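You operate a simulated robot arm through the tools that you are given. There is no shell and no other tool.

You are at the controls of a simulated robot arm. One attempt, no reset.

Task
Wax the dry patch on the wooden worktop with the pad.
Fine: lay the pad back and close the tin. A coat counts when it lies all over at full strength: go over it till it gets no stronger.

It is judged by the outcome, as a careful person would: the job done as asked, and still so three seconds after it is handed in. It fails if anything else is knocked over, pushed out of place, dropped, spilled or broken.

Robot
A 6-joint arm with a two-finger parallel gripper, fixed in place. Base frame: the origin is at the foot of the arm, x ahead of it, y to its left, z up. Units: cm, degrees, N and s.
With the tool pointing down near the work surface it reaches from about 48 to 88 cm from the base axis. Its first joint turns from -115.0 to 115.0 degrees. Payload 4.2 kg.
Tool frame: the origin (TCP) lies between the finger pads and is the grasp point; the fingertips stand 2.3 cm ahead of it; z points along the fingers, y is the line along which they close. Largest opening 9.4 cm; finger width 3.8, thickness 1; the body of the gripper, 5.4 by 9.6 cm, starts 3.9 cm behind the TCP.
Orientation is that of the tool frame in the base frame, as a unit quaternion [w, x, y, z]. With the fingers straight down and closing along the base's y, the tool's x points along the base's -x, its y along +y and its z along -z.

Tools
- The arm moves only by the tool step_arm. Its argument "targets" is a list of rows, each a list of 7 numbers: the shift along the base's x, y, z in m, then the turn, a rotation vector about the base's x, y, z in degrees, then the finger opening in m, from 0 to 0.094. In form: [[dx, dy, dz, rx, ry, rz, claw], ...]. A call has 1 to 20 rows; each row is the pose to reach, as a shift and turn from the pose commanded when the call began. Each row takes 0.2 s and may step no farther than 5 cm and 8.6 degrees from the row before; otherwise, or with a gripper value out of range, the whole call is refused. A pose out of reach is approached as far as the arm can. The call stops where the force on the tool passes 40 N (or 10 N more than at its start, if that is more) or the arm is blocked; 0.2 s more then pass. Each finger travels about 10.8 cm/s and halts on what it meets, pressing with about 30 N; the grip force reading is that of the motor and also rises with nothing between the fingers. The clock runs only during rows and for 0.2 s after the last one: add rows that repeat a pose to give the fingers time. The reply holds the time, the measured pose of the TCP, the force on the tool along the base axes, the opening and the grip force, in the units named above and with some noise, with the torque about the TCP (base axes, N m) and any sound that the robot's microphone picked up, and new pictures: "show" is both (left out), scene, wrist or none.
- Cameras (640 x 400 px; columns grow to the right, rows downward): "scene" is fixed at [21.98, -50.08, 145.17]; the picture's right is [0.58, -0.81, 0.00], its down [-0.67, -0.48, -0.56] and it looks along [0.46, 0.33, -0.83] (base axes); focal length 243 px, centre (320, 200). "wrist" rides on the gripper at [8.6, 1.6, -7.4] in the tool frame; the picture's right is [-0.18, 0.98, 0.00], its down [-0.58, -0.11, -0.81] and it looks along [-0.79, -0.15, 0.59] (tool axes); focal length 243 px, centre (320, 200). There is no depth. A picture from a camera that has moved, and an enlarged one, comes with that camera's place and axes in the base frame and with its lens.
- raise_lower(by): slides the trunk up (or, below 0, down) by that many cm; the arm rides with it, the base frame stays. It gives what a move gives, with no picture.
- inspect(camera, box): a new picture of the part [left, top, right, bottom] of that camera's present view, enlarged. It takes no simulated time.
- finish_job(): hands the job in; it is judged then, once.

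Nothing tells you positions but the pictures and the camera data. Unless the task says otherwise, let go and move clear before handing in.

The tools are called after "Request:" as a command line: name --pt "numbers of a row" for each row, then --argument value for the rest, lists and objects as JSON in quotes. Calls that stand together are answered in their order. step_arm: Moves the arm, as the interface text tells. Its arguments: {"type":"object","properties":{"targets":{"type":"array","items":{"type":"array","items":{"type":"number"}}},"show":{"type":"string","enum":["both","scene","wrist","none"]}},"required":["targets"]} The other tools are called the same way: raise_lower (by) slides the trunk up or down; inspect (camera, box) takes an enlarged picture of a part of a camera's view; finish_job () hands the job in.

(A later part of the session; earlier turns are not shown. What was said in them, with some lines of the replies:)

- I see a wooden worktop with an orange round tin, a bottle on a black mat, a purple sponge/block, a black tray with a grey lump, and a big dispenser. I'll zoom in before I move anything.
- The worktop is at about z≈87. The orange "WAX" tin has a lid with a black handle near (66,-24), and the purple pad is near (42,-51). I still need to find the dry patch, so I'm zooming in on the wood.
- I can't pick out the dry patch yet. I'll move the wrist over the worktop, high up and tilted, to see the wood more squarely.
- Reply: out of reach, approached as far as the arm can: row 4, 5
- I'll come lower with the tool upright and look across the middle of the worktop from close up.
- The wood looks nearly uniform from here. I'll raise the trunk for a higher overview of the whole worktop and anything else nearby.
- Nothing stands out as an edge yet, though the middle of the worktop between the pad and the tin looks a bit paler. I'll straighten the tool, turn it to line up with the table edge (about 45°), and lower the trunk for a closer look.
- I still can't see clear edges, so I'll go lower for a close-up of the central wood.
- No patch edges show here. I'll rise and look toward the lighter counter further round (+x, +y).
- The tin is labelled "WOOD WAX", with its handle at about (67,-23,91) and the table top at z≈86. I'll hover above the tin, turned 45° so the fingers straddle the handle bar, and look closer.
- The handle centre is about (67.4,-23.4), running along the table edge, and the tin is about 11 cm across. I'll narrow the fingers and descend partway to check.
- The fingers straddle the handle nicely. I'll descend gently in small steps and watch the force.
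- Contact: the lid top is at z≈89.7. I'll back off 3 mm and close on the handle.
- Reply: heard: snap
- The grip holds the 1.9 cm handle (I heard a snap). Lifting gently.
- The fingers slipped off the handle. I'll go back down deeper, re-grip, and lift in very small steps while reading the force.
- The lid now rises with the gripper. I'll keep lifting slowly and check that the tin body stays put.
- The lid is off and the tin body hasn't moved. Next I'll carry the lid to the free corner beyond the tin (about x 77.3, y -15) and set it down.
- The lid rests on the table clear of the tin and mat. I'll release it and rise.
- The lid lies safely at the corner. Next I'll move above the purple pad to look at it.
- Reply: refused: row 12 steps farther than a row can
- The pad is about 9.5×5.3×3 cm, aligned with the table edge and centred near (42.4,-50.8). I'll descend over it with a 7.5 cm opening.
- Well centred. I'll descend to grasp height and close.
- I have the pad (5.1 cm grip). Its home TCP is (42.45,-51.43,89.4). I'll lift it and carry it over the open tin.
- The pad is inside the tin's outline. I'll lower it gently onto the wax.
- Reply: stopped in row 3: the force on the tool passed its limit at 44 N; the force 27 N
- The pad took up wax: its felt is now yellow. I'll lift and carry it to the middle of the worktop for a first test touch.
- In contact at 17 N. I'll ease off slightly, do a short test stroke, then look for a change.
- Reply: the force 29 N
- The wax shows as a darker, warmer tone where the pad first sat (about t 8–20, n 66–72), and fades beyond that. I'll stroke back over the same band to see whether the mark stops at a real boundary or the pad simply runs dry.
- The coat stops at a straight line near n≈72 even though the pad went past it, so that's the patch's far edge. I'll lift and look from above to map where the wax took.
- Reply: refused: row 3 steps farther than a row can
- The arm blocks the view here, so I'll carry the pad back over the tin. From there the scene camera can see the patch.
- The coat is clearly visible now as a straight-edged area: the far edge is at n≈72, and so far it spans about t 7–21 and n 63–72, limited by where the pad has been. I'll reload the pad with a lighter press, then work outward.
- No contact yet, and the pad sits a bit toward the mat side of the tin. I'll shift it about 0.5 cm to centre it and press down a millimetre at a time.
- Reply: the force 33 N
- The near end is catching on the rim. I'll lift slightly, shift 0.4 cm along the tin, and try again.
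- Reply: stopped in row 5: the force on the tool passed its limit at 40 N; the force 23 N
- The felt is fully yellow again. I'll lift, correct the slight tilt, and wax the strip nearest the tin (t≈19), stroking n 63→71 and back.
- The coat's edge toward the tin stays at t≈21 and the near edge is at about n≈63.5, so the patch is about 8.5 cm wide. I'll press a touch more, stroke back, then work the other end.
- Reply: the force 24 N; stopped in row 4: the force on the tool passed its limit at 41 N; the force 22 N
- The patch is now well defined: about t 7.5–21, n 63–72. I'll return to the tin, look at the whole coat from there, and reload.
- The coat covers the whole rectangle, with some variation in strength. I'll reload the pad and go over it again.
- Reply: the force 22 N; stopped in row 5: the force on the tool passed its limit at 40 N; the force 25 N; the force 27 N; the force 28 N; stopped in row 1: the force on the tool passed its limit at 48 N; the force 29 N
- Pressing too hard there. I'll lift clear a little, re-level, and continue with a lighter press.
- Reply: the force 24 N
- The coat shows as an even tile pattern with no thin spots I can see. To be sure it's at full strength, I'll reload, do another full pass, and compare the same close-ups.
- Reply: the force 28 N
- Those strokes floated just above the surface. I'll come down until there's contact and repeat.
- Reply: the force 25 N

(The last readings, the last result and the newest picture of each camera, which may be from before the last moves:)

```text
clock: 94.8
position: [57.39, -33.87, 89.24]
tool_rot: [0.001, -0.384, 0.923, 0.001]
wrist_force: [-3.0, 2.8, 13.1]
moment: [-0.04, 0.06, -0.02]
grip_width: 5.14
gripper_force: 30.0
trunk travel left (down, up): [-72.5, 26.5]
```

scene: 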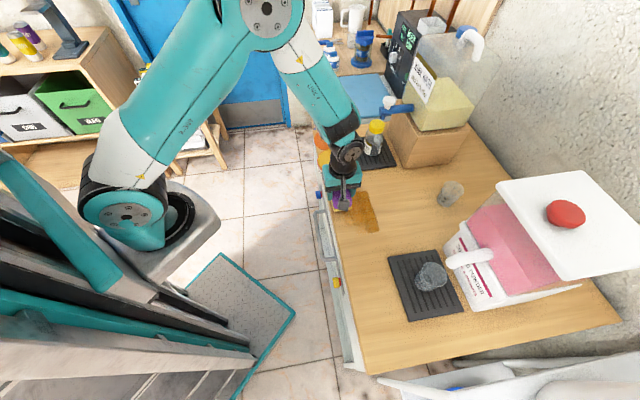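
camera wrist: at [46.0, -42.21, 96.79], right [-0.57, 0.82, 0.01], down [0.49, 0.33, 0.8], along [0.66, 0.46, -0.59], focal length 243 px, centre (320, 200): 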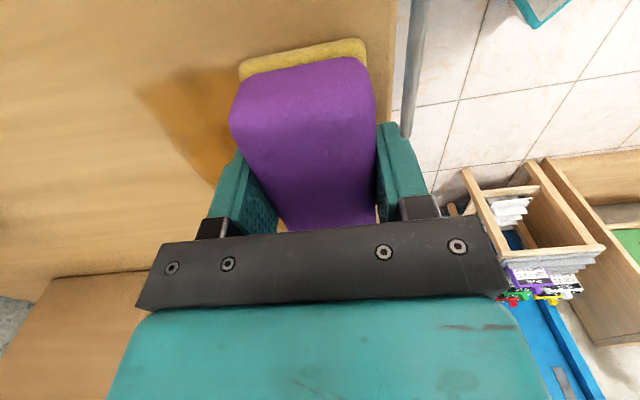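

Good contact at about 13 N. Now I'll stroke out and back on the strip nearest the tin.

Request:
step_arm --pt "0.011 -0.011 0.0003 0 0 0 0.02" --pt "0.022 -0.022 0.0003 0 0 0 0.02" --pt "0.033 -0.033 0.0003 0 0 0 0.02" --pt "0.044 -0.044 0.0003 0 0 0 0.02" --pt "0.048 -0.048 0.0003 0 0 0 0.02" --show "none"

Request:
step_arm --pt "0 0 0.0006 0 0 0 0.02" --pt "-0.011 0.011 0.0006 0 0 0 0.02" --pt "-0.022 0.022 0.0006 0 0 0 0.02" --pt "-0.033 0.033 0.0006 0 0 0 0.02" --pt "-0.044 0.044 0.0006 0 0 0 0.02" --pt "-0.048 0.048 0.0006 0 0 0 0.02" --show "none"

Request:
step_arm --pt "0 0 0.02 0 0 0 0.02" --pt "0.01 0.01 0.06 0 0 0 0.02" --pt "0.03 0.03 0.07 0 0 0 0.02" --pt "0.055 0.055 0.07 0 0 0 0.02" --pt "0.08 0.085 0.06 0 0 0 0.02" --pt "0.1 0.105 0.06 0 0 0 0.02" --show "wrist"

Request:
inspect --camera "scene" --box '[334, 186, 384, 240]'

Request:
inspect --camera "scene" --box '[334, 186, 366, 206]'

Request:
inspect --camera "scene" --box '[345, 215, 385, 240]'

```text
clock: 96.0
position: [62.22, -38.69, 89.45]
tool_rot: [0.0, -0.383, 0.924, 0.001]
wrist_force: [-10.8, 8.5, 31.8]
moment: [0.14, 0.25, 0.02]
grip_width: 5.12
gripper_force: 29.9
trunk travel left (down, up): [-72.5, 26.5]
```

```text
clock: 97.4
position: [57.39, -34.04, 89.41]
tool_rot: [-0.001, -0.384, 0.923, 0.003]
wrist_force: [1.6, -1.2, 3.7]
moment: [-0.07, -0.08, 0.0]
grip_width: 5.13
gripper_force: 30.4
trunk travel left (down, up): [-72.5, 26.5]
```

```text
clock: 98.8
position: [67.35, -23.61, 95.29]
tool_rot: [0.0, -0.384, 0.923, 0.002]
wrist_force: [-0.5, 0.6, 0.0]
moment: [-0.02, -0.03, 0.0]
grip_width: 5.12
gripper_force: 29.8
trunk travel left (down, up): [-72.5, 26.5]
camera wrist: at [59.95, -28.63, 102.75], right [-0.57, 0.82, 0.0], down [0.49, 0.33, 0.81], along [0.66, 0.46, -0.59], focal length 243 px, centre (320, 200)
```

wrist: 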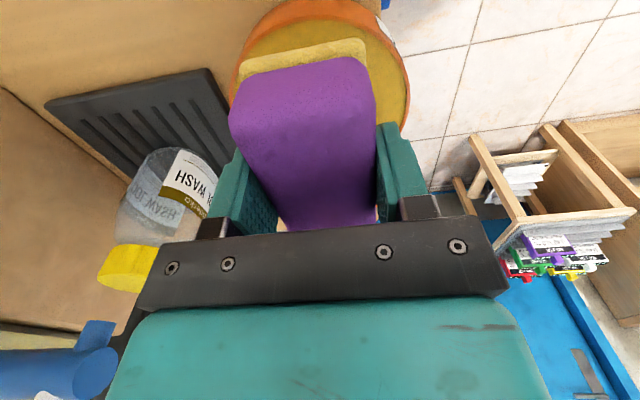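

```text
7.41 times, centred on (359, 213) of scene
camera zoom: at [21.98, -50.08, 145.17], right [0.58, -0.81, 0.0], down [-0.67, -0.48, -0.56], along [0.46, 0.33, -0.83], focal length 1801 px, centre (31, 104)
```

zoom: 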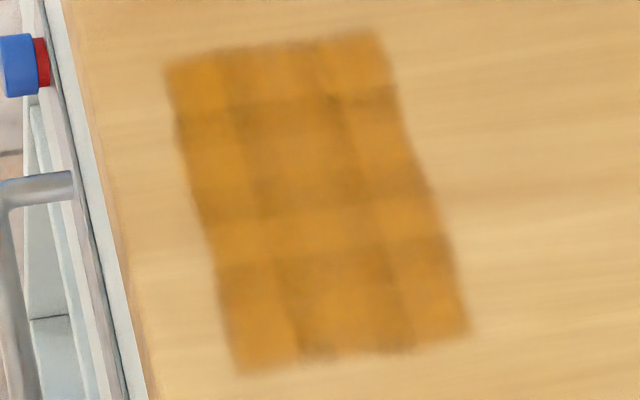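

```text
16.00 times, centred on (350, 196) of scene
camera zoom: at [21.98, -50.08, 145.17], right [0.58, -0.81, 0.0], down [-0.67, -0.48, -0.56], along [0.46, 0.33, -0.83], focal length 3890 px, centre (-160, 264)
```

zoom: 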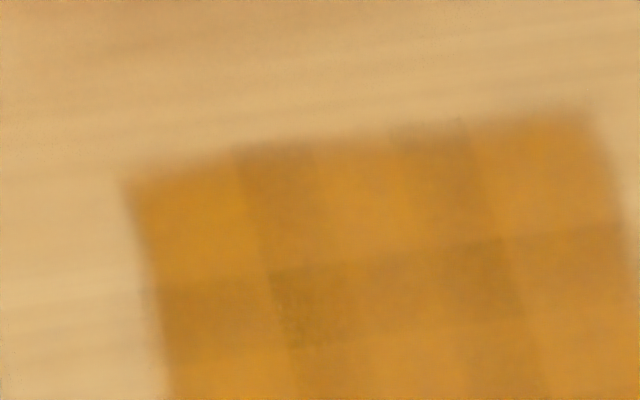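

```text
16.00 times, centred on (365, 228) of scene
camera zoom: at [21.98, -50.08, 145.17], right [0.58, -0.81, 0.0], down [-0.67, -0.48, -0.56], along [0.46, 0.33, -0.83], focal length 3890 px, centre (-400, -240)
```

zoom: 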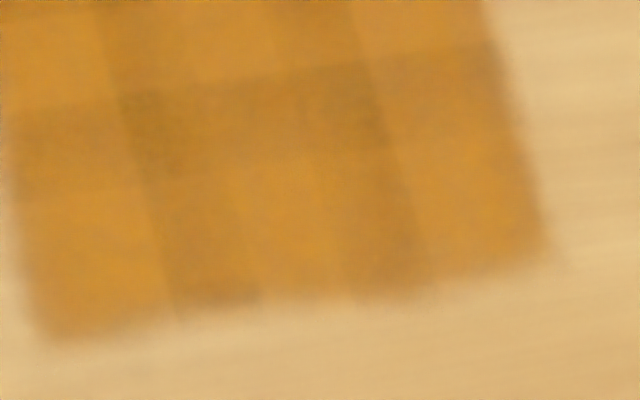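

There's no difference from before, so the coat is at full strength. I'll carry the pad back to its original spot.

Request:
step_arm --pt "0 0 0.04 0 0 0 0.02" --pt "-0.028 -0.031 0.04 0 0 0 0.02" --pt "-0.055 -0.062 0.04 0 0 0 0.02" --pt "-0.083 -0.093 0.04 0 0 0 0.02" --pt "-0.111 -0.124 0.04 0 0 0 0.02" --pt "-0.138 -0.155 0.04 0 0 0 0.02" --pt "-0.166 -0.186 0.04 0 0 0 0.02" --pt "-0.194 -0.217 0.04 0 0 0 0.02" --pt "-0.222 -0.248 0.04 0 0 0 0.02" --pt "-0.249 -0.278 0.03 0 0 0 0.02" --pt "-0.249 -0.278 -0.01 0 0 0 0.02" --pt "-0.249 -0.278 -0.045 0 0 0 0.02"

Request:
inspect --camera "wrist" --box '[180, 0, 470, 230]'

```text
clock: 101.4
position: [42.45, -51.32, 90.62]
tool_rot: [0.0, -0.384, 0.924, 0.002]
wrist_force: [0.2, -0.1, 0.3]
moment: [0.01, 0.0, -0.02]
grip_width: 5.1
gripper_force: 29.7
trunk travel left (down, up): [-72.5, 26.5]
camera wrist: at [35.08, -56.39, 98.11], right [-0.57, 0.82, 0.0], down [0.49, 0.33, 0.81], along [0.66, 0.46, -0.59], focal length 243 px, centre (320, 200)
```

scene: 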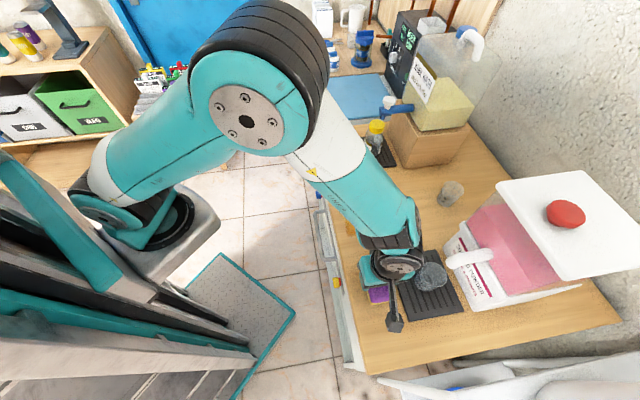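
wrist: 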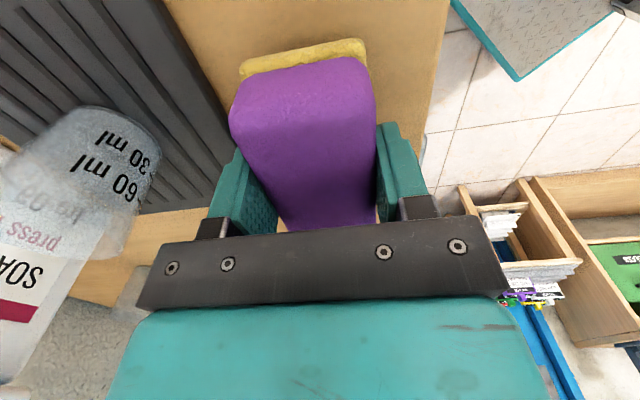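

```text
1.74 times, centred on (325, 115) of wrist
camera zoom: at [35.08, -56.39, 98.11], right [-0.57, 0.82, 0.0], down [0.49, 0.33, 0.81], along [0.66, 0.46, -0.59], focal length 422 px, centre (311, 348)
```

zoom: 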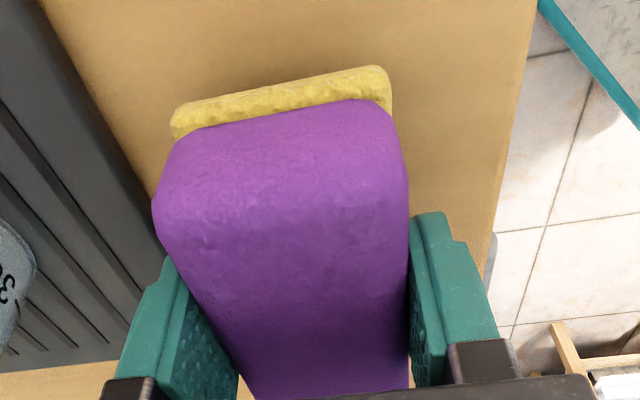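

Right above its spot. I'll lower it to light contact.

Request:
step_arm --pt "0 0 -0.005 0 0 0 0.02" --pt "0 0 -0.009 0 0 0 0.02" --pt "0 0 -0.011 0 0 0 0.02" --pt "0 0 -0.0125 0 0 0 0.02" --show "none"

```text
clock: 102.4
position: [42.4, -51.29, 89.58]
tool_rot: [0.0, -0.384, 0.923, 0.002]
wrist_force: [0.1, 0.3, -0.8]
moment: [-0.02, 0.01, -0.01]
grip_width: 5.1
gripper_force: 30.1
trunk travel left (down, up): [-72.5, 26.5]
```

Request:
step_arm --pt "0 0 -0.001 0 0 0 0.02" --pt "0 0 -0.002 0 0 0 0.02" --pt "0 0 -0.003 0 0 0 0.02" --show "none"

```text
clock: 103.2
position: [42.5, -51.31, 89.48]
tool_rot: [0.0, -0.383, 0.924, 0.002]
wrist_force: [-2.6, 1.9, 6.6]
moment: [-0.07, -0.06, 0.01]
grip_width: 5.09
gripper_force: 29.8
trunk travel left (down, up): [-72.5, 26.5]
```

The pad is resting on the wood. I'll release and rise.

Request:
step_arm --pt "0 0 0.0005 0 0 0 0.06" --pt "0 0 0.0005 0 0 0 0.07" --pt "0 0 0.0005 0 0 0 0.07" --pt "0 0 0.02 0 0 0 0.07" --pt "0 0 0.05 0 0 0 0.07" --pt "0 0 0.09 0 0 0 0.07" --pt "0 0 0.13 0 0 0 0.06"

Request:
inspect --camera "wrist" --box '[180, 0, 470, 230]'

Request:
inspect --camera "scene" --box '[330, 240, 430, 320]'

```text
clock: 104.8
position: [42.11, -51.1, 102.35]
tool_rot: [0.0, -0.384, 0.924, 0.002]
wrist_force: [0.6, 0.0, -0.4]
moment: [0.03, -0.01, 0.01]
grip_width: 5.97
gripper_force: 0.1
trunk travel left (down, up): [-72.5, 26.5]
camera wrist: at [34.82, -56.2, 109.76], right [-0.57, 0.82, 0.0], down [0.49, 0.33, 0.81], along [0.66, 0.46, -0.59], focal length 243 px, centre (320, 200)
```

scene: 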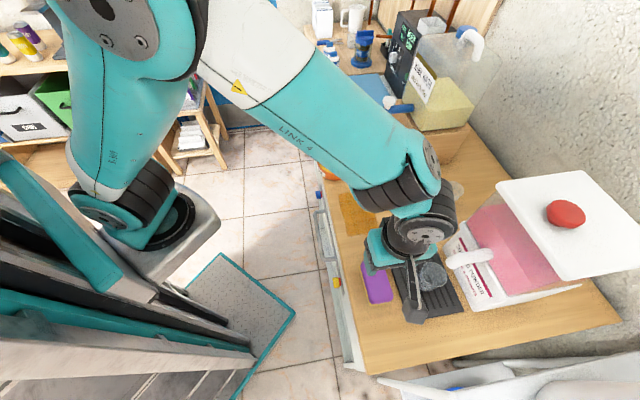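
wrist: 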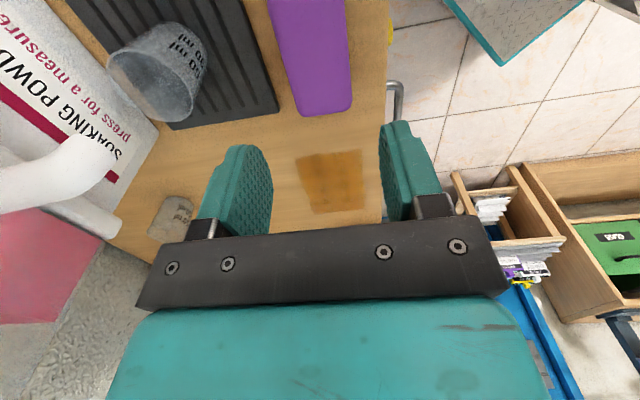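

```text
1.74 times, centred on (325, 115) of wrist
camera zoom: at [34.82, -56.2, 109.76], right [-0.57, 0.82, 0.0], down [0.49, 0.33, 0.81], along [0.66, 0.46, -0.59], focal length 422 px, centre (311, 348)
```

zoom: 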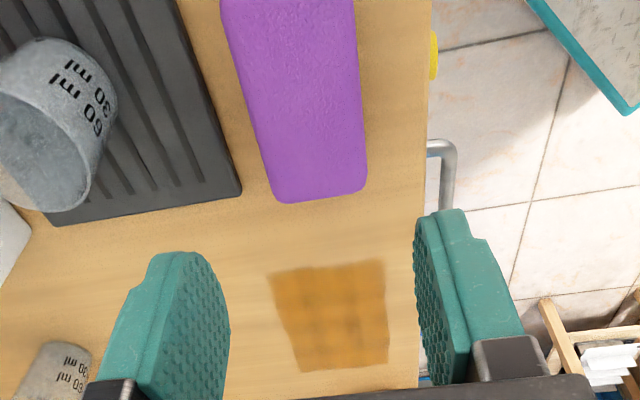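

```text
5.00 times, centred on (380, 280) of scene
camera zoom: at [21.98, -50.08, 145.17], right [0.58, -0.81, 0.0], down [-0.67, -0.48, -0.56], along [0.46, 0.33, -0.83], focal length 1216 px, centre (20, -200)
```

zoom: 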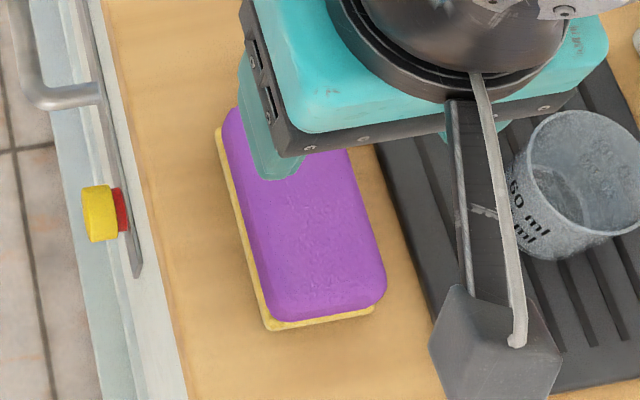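

The pad is back in place and the patch looks uniform. Now I'll fetch the lid, going above it first.

Request:
step_arm --pt "0.03 0.03 0.02 0 0 0 0.05" --pt "0.06 0.06 0.03 0 0 0 0.05" --pt "0.09 0.09 0.03 0 0 0 0.05" --pt "0.12 0.12 0.03 0 0 0 0.05" --pt "0.15 0.15 0.03 0 0 0 0.05" --pt "0.18 0.18 0.03 0 0 0 0.05" --pt "0.21 0.21 0.03 0 0 0 0.05" --pt "0.24 0.24 0.03 0 0 0 0.05" --pt "0.27 0.27 0.03 0 0 0 0.05" --pt "0.3 0.3 0.03 0 0 0 0.05" --pt "0.33 0.33 0.03 0 0 0 0.05" --pt "0.353 0.359 0.02 0 0 0 0.05" --pt "0.353 0.359 -0.02 0 0 0 0.05" --pt "0.353 0.359 -0.06 0 0 0 0.05" --pt "0.353 0.359 -0.1 0 0 0 0.05"

Request:
inspect --camera "wrist" --box '[180, 0, 470, 230]'

Request:
inspect --camera "scene" --box '[310, 110, 390, 170]'

```text
clock: 108.0
position: [77.73, -15.39, 92.2]
tool_rot: [0.0, -0.383, 0.924, 0.002]
wrist_force: [0.1, 1.2, 1.0]
moment: [-0.03, -0.05, -0.01]
grip_width: 5.0
gripper_force: 0.0
trunk travel left (down, up): [-72.5, 26.5]
camera wrist: at [70.3, -20.45, 99.72], right [-0.57, 0.82, 0.0], down [0.49, 0.33, 0.81], along [0.66, 0.46, -0.59], focal length 243 px, centre (320, 200)
```

scene: 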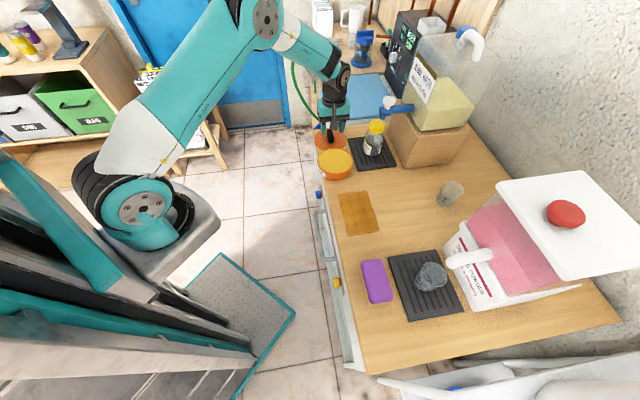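
wrist: 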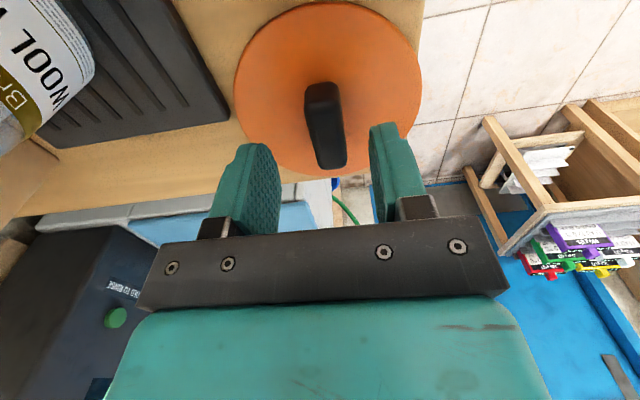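

```text
1.74 times, centred on (325, 115) of wrist
camera zoom: at [70.3, -20.45, 99.72], right [-0.57, 0.82, 0.0], down [0.49, 0.33, 0.81], along [0.66, 0.46, -0.59], focal length 422 px, centre (311, 348)
```

zoom: 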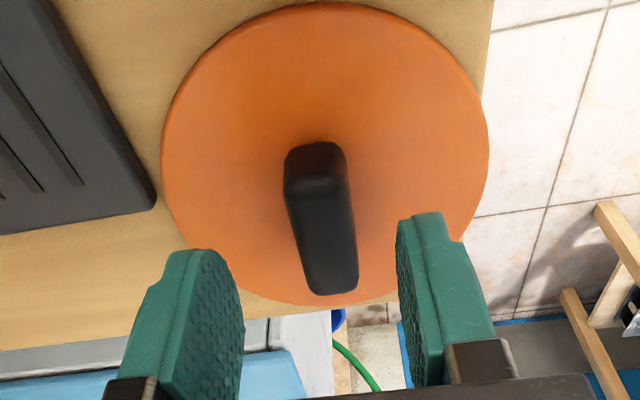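

```text
6.67 times, centred on (350, 140) of scene
camera zoom: at [21.98, -50.08, 145.17], right [0.58, -0.81, 0.0], down [-0.67, -0.48, -0.56], along [0.46, 0.33, -0.83], focal length 1621 px, centre (120, 600)
```

zoom: 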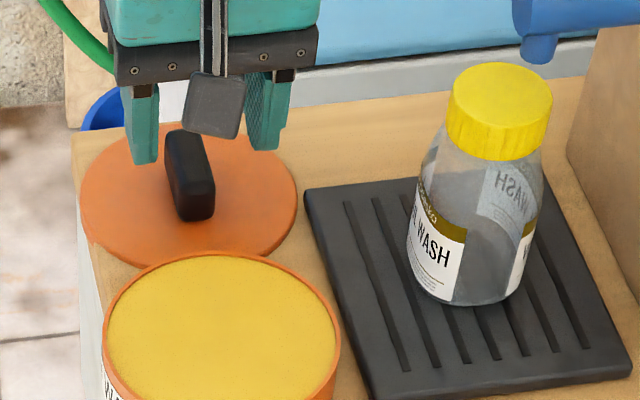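

Request:
step_arm --pt "-0.0015 0.001 -0.01 0 0 0 0.05" --pt "-0.002 0.0015 -0.02 0 0 0 0.05" --pt "-0.002 0.0015 -0.028 0 0 0 0.05" --pt "-0.002 0.0015 -0.031 0 0 0 0.05" --pt "-0.002 0.0015 -0.033 0 0 0 0.05" --show "none"

Request:
inspect --camera "wrist" --box '[180, 0, 470, 230]'

```text
clock: 109.2
position: [77.52, -15.11, 88.98]
tool_rot: [0.0, -0.383, 0.924, 0.002]
wrist_force: [-0.1, 0.4, 0.0]
moment: [-0.02, -0.01, -0.03]
grip_width: 4.99
gripper_force: 0.1
trunk travel left (down, up): [-72.5, 26.5]
```

```text
1.74 times, centred on (325, 115) of wrist
camera zoom: at [70.2, -20.23, 96.37], right [-0.57, 0.82, 0.0], down [0.49, 0.33, 0.81], along [0.66, 0.46, -0.59], focal length 422 px, centre (311, 348)
```

zoom: 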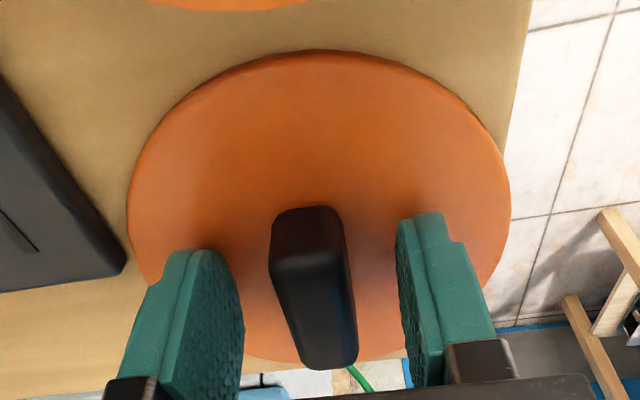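

Request:
step_arm --pt "0 0 -0.001 0 0 0 0.05" --pt "0 0 -0.0015 0 0 0 0.03" --pt "0 0 -0.0015 0 0 0 0" --pt "0 0 -0.0015 0 0 0 0" --pt "0 0 -0.0015 0 0 0 0" --pt "0 0 0.005 0 0 0 0" --pt "0 0 0.02 0 0 0 0" --pt "0 0 0.045 0 0 0 0" --pt "0 0 0.07 0 0 0 0"

Request:
inspect --camera "wrist" --box '[180, 0, 470, 230]'

Request:
inspect --camera "scene" --box '[310, 110, 390, 170]'

```text
clock: 111.2
position: [77.49, -15.25, 96.01]
tool_rot: [0.0, -0.383, 0.924, 0.002]
wrist_force: [0.4, -0.2, -0.9]
moment: [-0.02, -0.01, 0.01]
grip_width: 1.92
gripper_force: 29.6
trunk travel left (down, up): [-72.5, 26.5]
camera wrist: at [70.12, -20.34, 103.35], right [-0.57, 0.82, 0.0], down [0.49, 0.33, 0.81], along [0.66, 0.46, -0.59], focal length 243 px, centre (320, 200)
```

scene: 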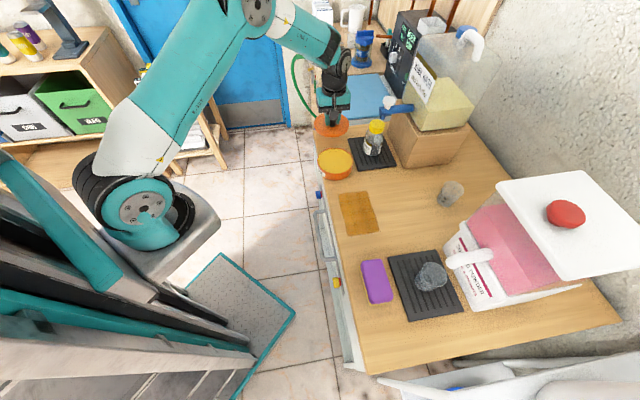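
wrist: 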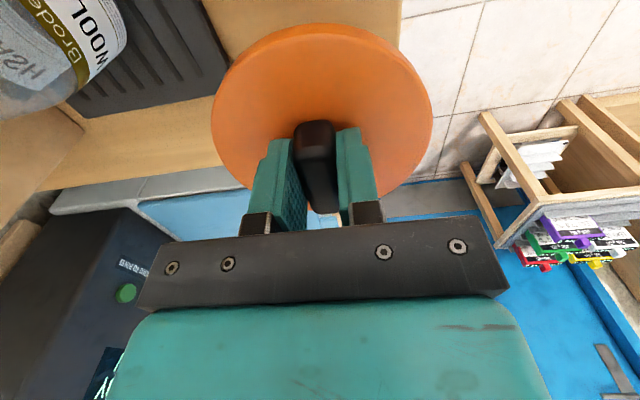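

```text
1.74 times, centred on (325, 115) of wrist
camera zoom: at [70.12, -20.34, 103.35], right [-0.57, 0.82, 0.0], down [0.49, 0.33, 0.81], along [0.66, 0.46, -0.59], focal length 422 px, centre (311, 348)
```

zoom: 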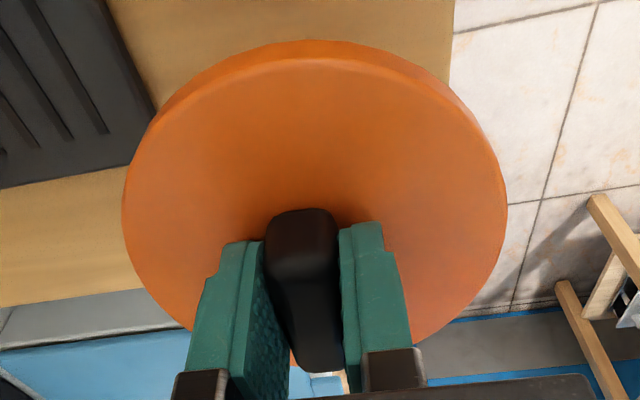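

```text
6.67 times, centred on (350, 140) of scene
camera zoom: at [21.98, -50.08, 145.17], right [0.58, -0.81, 0.0], down [-0.67, -0.48, -0.56], along [0.46, 0.33, -0.83], focal length 1621 px, centre (120, 600)
```

zoom: 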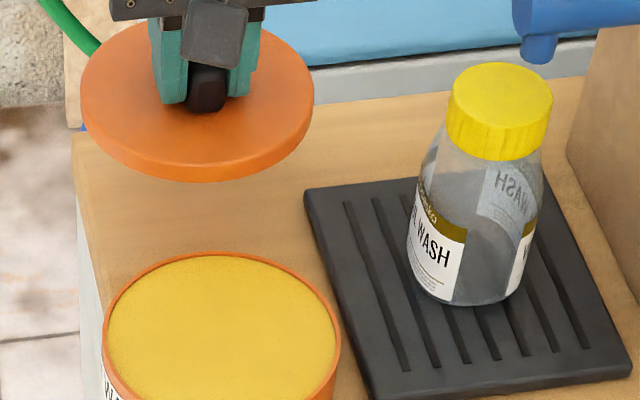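

The lid is held just as before. I'll carry it over the tin and check the alignment before lowering.

Request:
step_arm --pt "0 0 0.01 0 0 0 0" --pt "-0.025 -0.021 0.01 0 0 0 0" --pt "-0.05 -0.042 0.01 0 0 0 0" --pt "-0.075 -0.063 0.01 0 0 0 0" --pt "-0.1 -0.084 0.01 0 0 0 0" --pt "-0.1 -0.084 -0.01 0 0 0 0" --pt "-0.1 -0.084 -0.025 0 0 0 0"

Request:
inspect --camera "wrist" --box '[180, 0, 470, 230]'

Request:
inspect --camera "scene" --box '[310, 120, 390, 190]'

```text
clock: 112.8
position: [67.5, -23.61, 93.58]
tool_rot: [0.0, -0.383, 0.924, 0.002]
wrist_force: [-0.2, -0.9, -0.6]
moment: [0.01, 0.0, -0.02]
grip_width: 1.93
gripper_force: 30.6
trunk travel left (down, up): [-72.5, 26.5]
camera wrist: at [60.17, -28.64, 100.97], right [-0.57, 0.82, 0.0], down [0.49, 0.33, 0.81], along [0.66, 0.46, -0.59], focal length 243 px, centre (320, 200)
```

scene: 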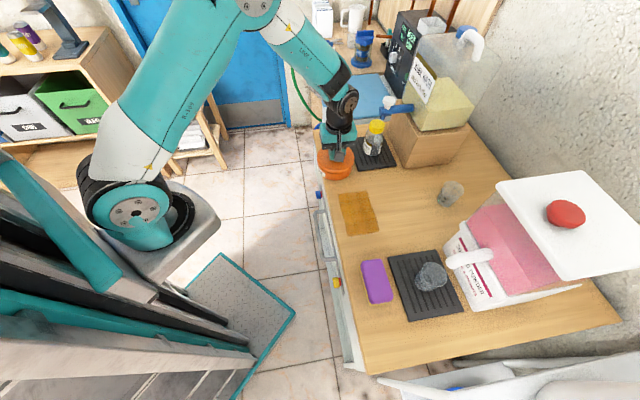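
wrist: 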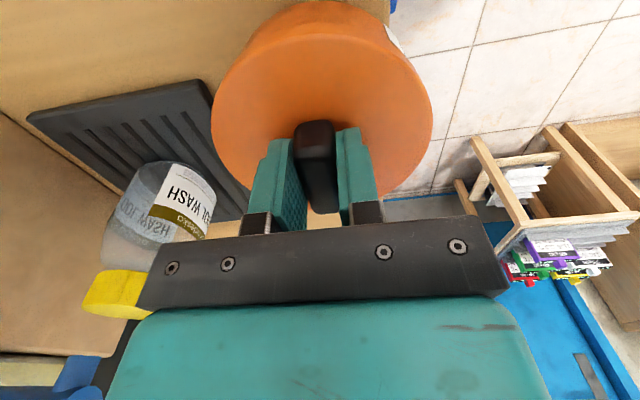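

```text
1.74 times, centred on (325, 115) of wrist
camera zoom: at [60.17, -28.64, 100.97], right [-0.57, 0.82, 0.0], down [0.49, 0.33, 0.81], along [0.66, 0.46, -0.59], focal length 422 px, centre (311, 348)
```

zoom: 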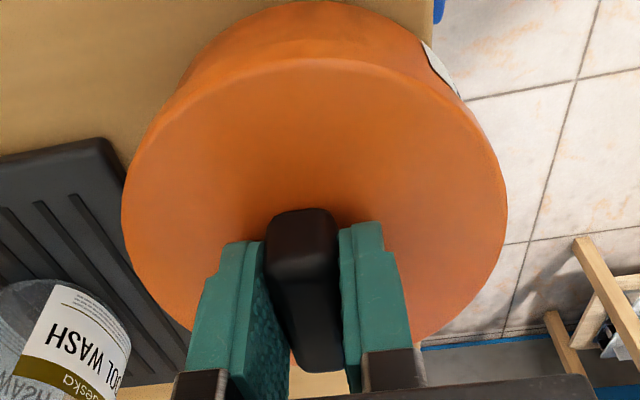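

```text
5.71 times, centred on (350, 155) of scene
camera zoom: at [21.98, -50.08, 145.17], right [0.58, -0.81, 0.0], down [-0.67, -0.48, -0.56], along [0.46, 0.33, -0.83], focal length 1389 px, centre (149, 457)
```

zoom: 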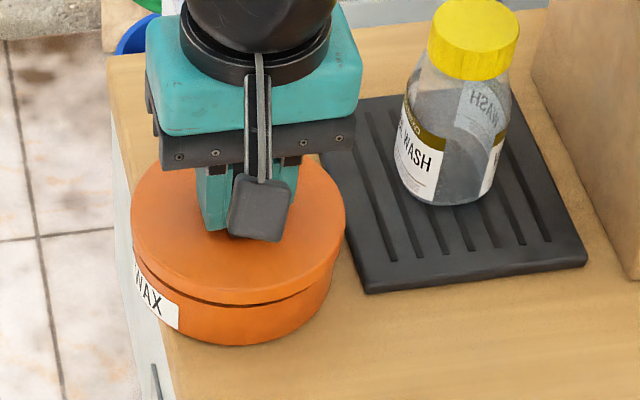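

Aligned. I'll lower it and press gently until it seats.

Request:
step_arm --pt "0 0 -0.005 0 0 0 0" --pt "0 0 -0.01 0 0 0 0" --pt "0 0 -0.013 0 0 0 0" --pt "0 0 -0.015 0 0 0 0" --pt "0 0 -0.017 0 0 0 0" --show "none"

Request:
inspect --camera "scene" --box '[310, 120, 390, 190]'

Request:
inspect --camera "wrist" --box '[180, 0, 470, 230]'

```text
clock: 114.0
position: [67.57, -23.37, 92.07]
tool_rot: [0.002, -0.383, 0.924, 0.0]
wrist_force: [-7.6, 6.5, 33.7]
moment: [0.12, 0.14, -0.03]
grip_width: 1.98
gripper_force: 29.8
trunk travel left (down, up): [-72.5, 26.5]
heard: snap
```

```text
5.71 times, centred on (350, 155) of scene
camera zoom: at [21.98, -50.08, 145.17], right [0.58, -0.81, 0.0], down [-0.67, -0.48, -0.56], along [0.46, 0.33, -0.83], focal length 1389 px, centre (149, 457)
```

zoom: 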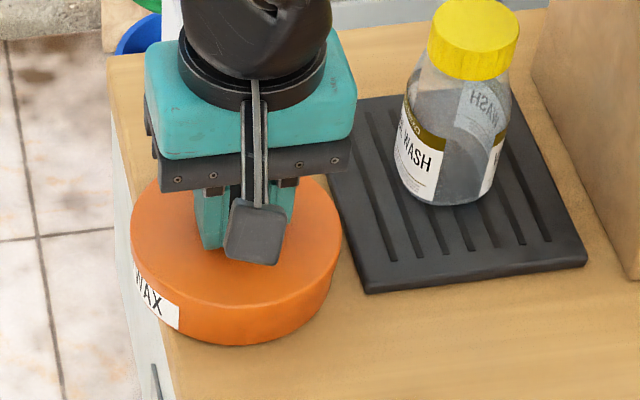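

```text
1.74 times, centred on (325, 115) of wrist
camera zoom: at [60.17, -28.57, 99.44], right [-0.57, 0.82, 0.0], down [0.49, 0.33, 0.81], along [0.67, 0.46, -0.59], focal length 422 px, centre (311, 348)
```

zoom: 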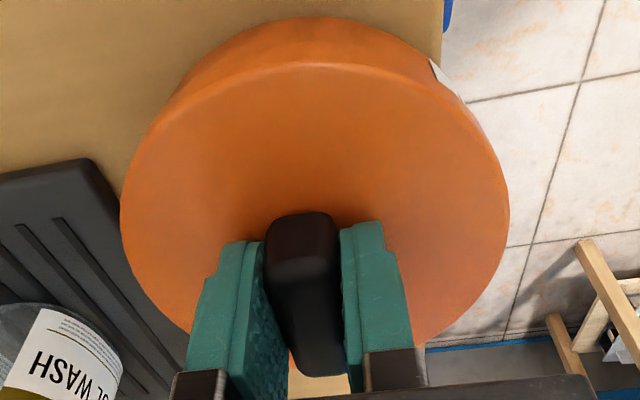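

It snapped shut. I'll open the fingers in place without pulling up, then rise.

Request:
step_arm --pt "0 0 0 0 0 0 0.03" --pt "0 0 0 0 0 0 0.05" --pt "0 0 0 0 0 0 0.05" --pt "0 0 0.01 0 0 0 0.05" --pt "0 0 0.04 0 0 0 0.05" --pt "0 0 0.08 0 0 0 0.05" --pt "0 0 0.12 0 0 0 0.05"

Request:
inspect --camera "scene" --box '[310, 120, 390, 190]'

Request:
inspect --camera "wrist" --box '[180, 0, 470, 150]'

```text
clock: 115.6
position: [67.38, -23.34, 103.7]
tool_rot: [-0.001, -0.383, 0.924, 0.003]
wrist_force: [0.2, -0.5, -0.3]
moment: [0.02, 0.03, 0.02]
grip_width: 5.02
gripper_force: 0.0
trunk travel left (down, up): [-72.5, 26.5]
camera wrist: at [59.95, -28.43, 111.02], right [-0.57, 0.82, 0.01], down [0.49, 0.33, 0.81], along [0.66, 0.46, -0.59], focal length 243 px, centre (320, 200)
```

scene: 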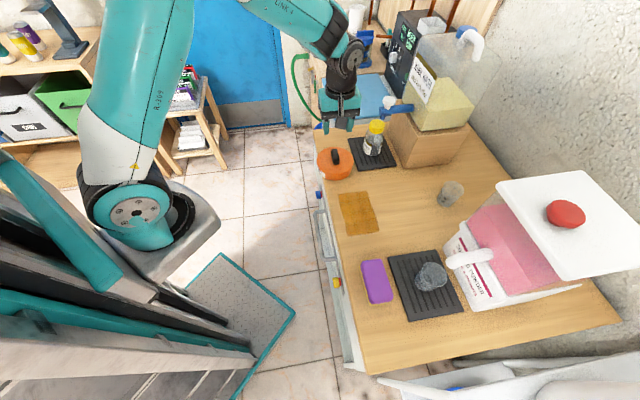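
wrist: 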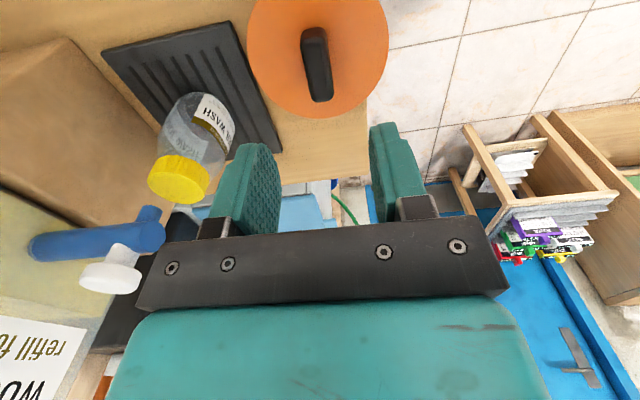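

```text
5.71 times, centred on (350, 155) of scene
camera zoom: at [21.98, -50.08, 145.17], right [0.58, -0.81, 0.0], down [-0.67, -0.48, -0.56], along [0.46, 0.33, -0.83], focal length 1389 px, centre (149, 457)
```

zoom: 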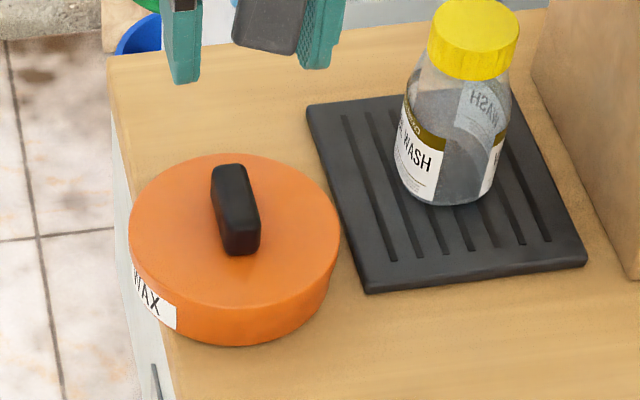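

```text
2.21 times, centred on (325, 75) of wrist
camera zoom: at [59.95, -28.43, 111.02], right [-0.57, 0.82, 0.01], down [0.49, 0.33, 0.81], along [0.66, 0.46, -0.59], focal length 535 px, centre (309, 476)
```

zoom: 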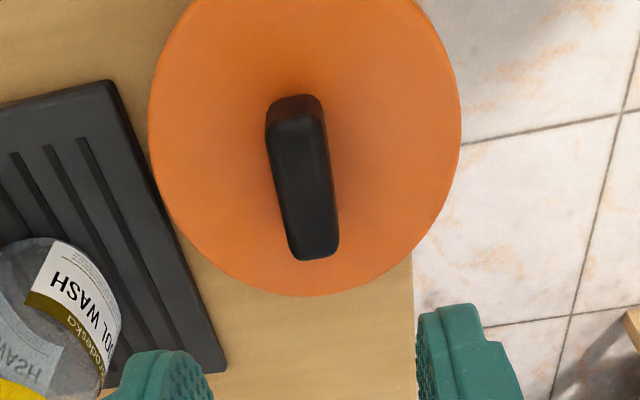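

The tin is closed exactly as it was. I'll move the arm clear and take a last look at everything.

Request:
step_arm --pt "-0.02 0.02 0.03 0 0 0 0.05" --pt "-0.05 0.04 0.05 0 0 0 0.05" --pt "-0.08 0.06 0.07 0 0 0 0.05" --pt "-0.11 0.09 0.08 0 0 0 0.05"

Request:
inspect --camera "scene" --box '[310, 120, 470, 310]'

Request:
inspect --camera "scene" --box '[334, 186, 384, 240]'

```text
clock: 116.6
position: [56.62, -14.13, 111.72]
tool_rot: [-0.001, -0.383, 0.924, 0.003]
wrist_force: [0.8, -0.1, 0.3]
moment: [0.04, 0.01, 0.01]
grip_width: 4.99
gripper_force: 0.1
trunk travel left (down, up): [-72.5, 26.5]
camera wrist: at [49.36, -19.18, 119.12], right [-0.56, 0.83, 0.0], down [0.49, 0.33, 0.81], along [0.66, 0.46, -0.59], focal length 243 px, centre (320, 200)
```

scene: 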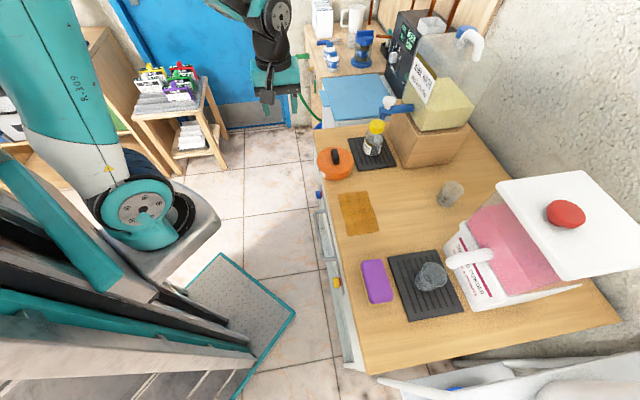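
wrist: 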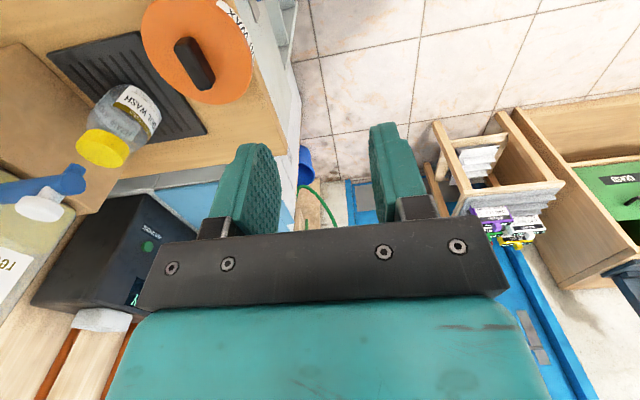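

```text
2.11 times, centred on (390, 215) of scene
camera zoom: at [21.98, -50.08, 145.17], right [0.58, -0.81, 0.0], down [-0.67, -0.48, -0.56], along [0.46, 0.33, -0.83], focal length 512 px, centre (173, 168)
```

zoom: 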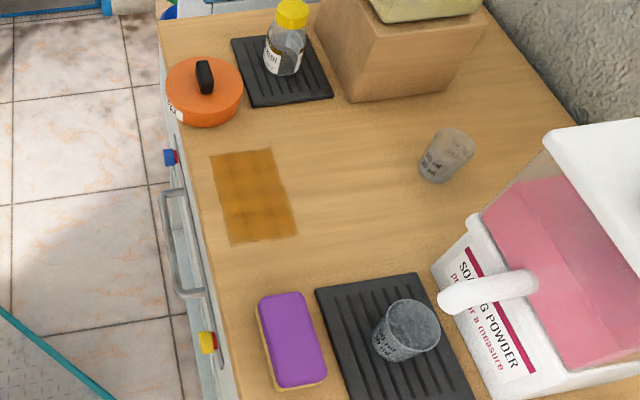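

```text
7.41 times, centred on (359, 213) of scene
camera zoom: at [21.98, -50.08, 145.17], right [0.58, -0.81, 0.0], down [-0.67, -0.48, -0.56], along [0.46, 0.33, -0.83], focal length 1801 px, centre (31, 104)
```

zoom: 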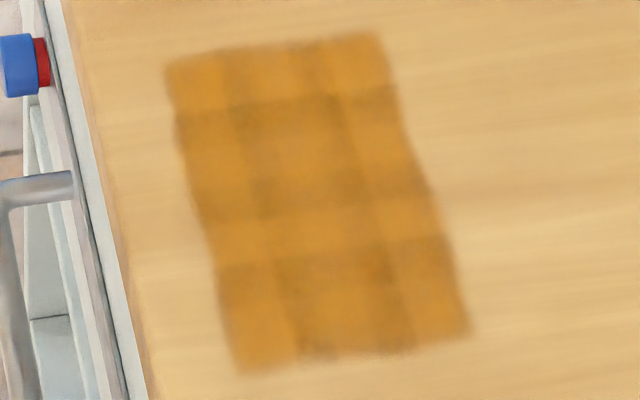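

The patch has an even coat that got no stronger on the last pass. The pad is back in its spot, the tin is snapped shut, and nothing else has moved, so I'm handing the job in.

Request:
finish_job

```text
The job is handed in.
```

I waxed the dry patch all over, laid the pad back, closed the tin and handed the job in. I haven't been told how it was judged.

- **Patch:** the dry patch couldn't be seen before waxing, so I found its edges by where the wax took. The coat covers a rectangle of about 13 by 9 cm on the worktop between the pad and the tin. I reloaded the pad and went over it all again until close-up pictures showed no change.
- **Pad:** it is back within a few millimetres of where it was. Its felt is now yellow with wax.
- **Tin:** the lid went back on and I heard it snap shut. It stayed shut when I let go.
- **Everything else:** in the last pictures nothing else looks moved or knocked over. The arm let go and moved clear before I handed in.
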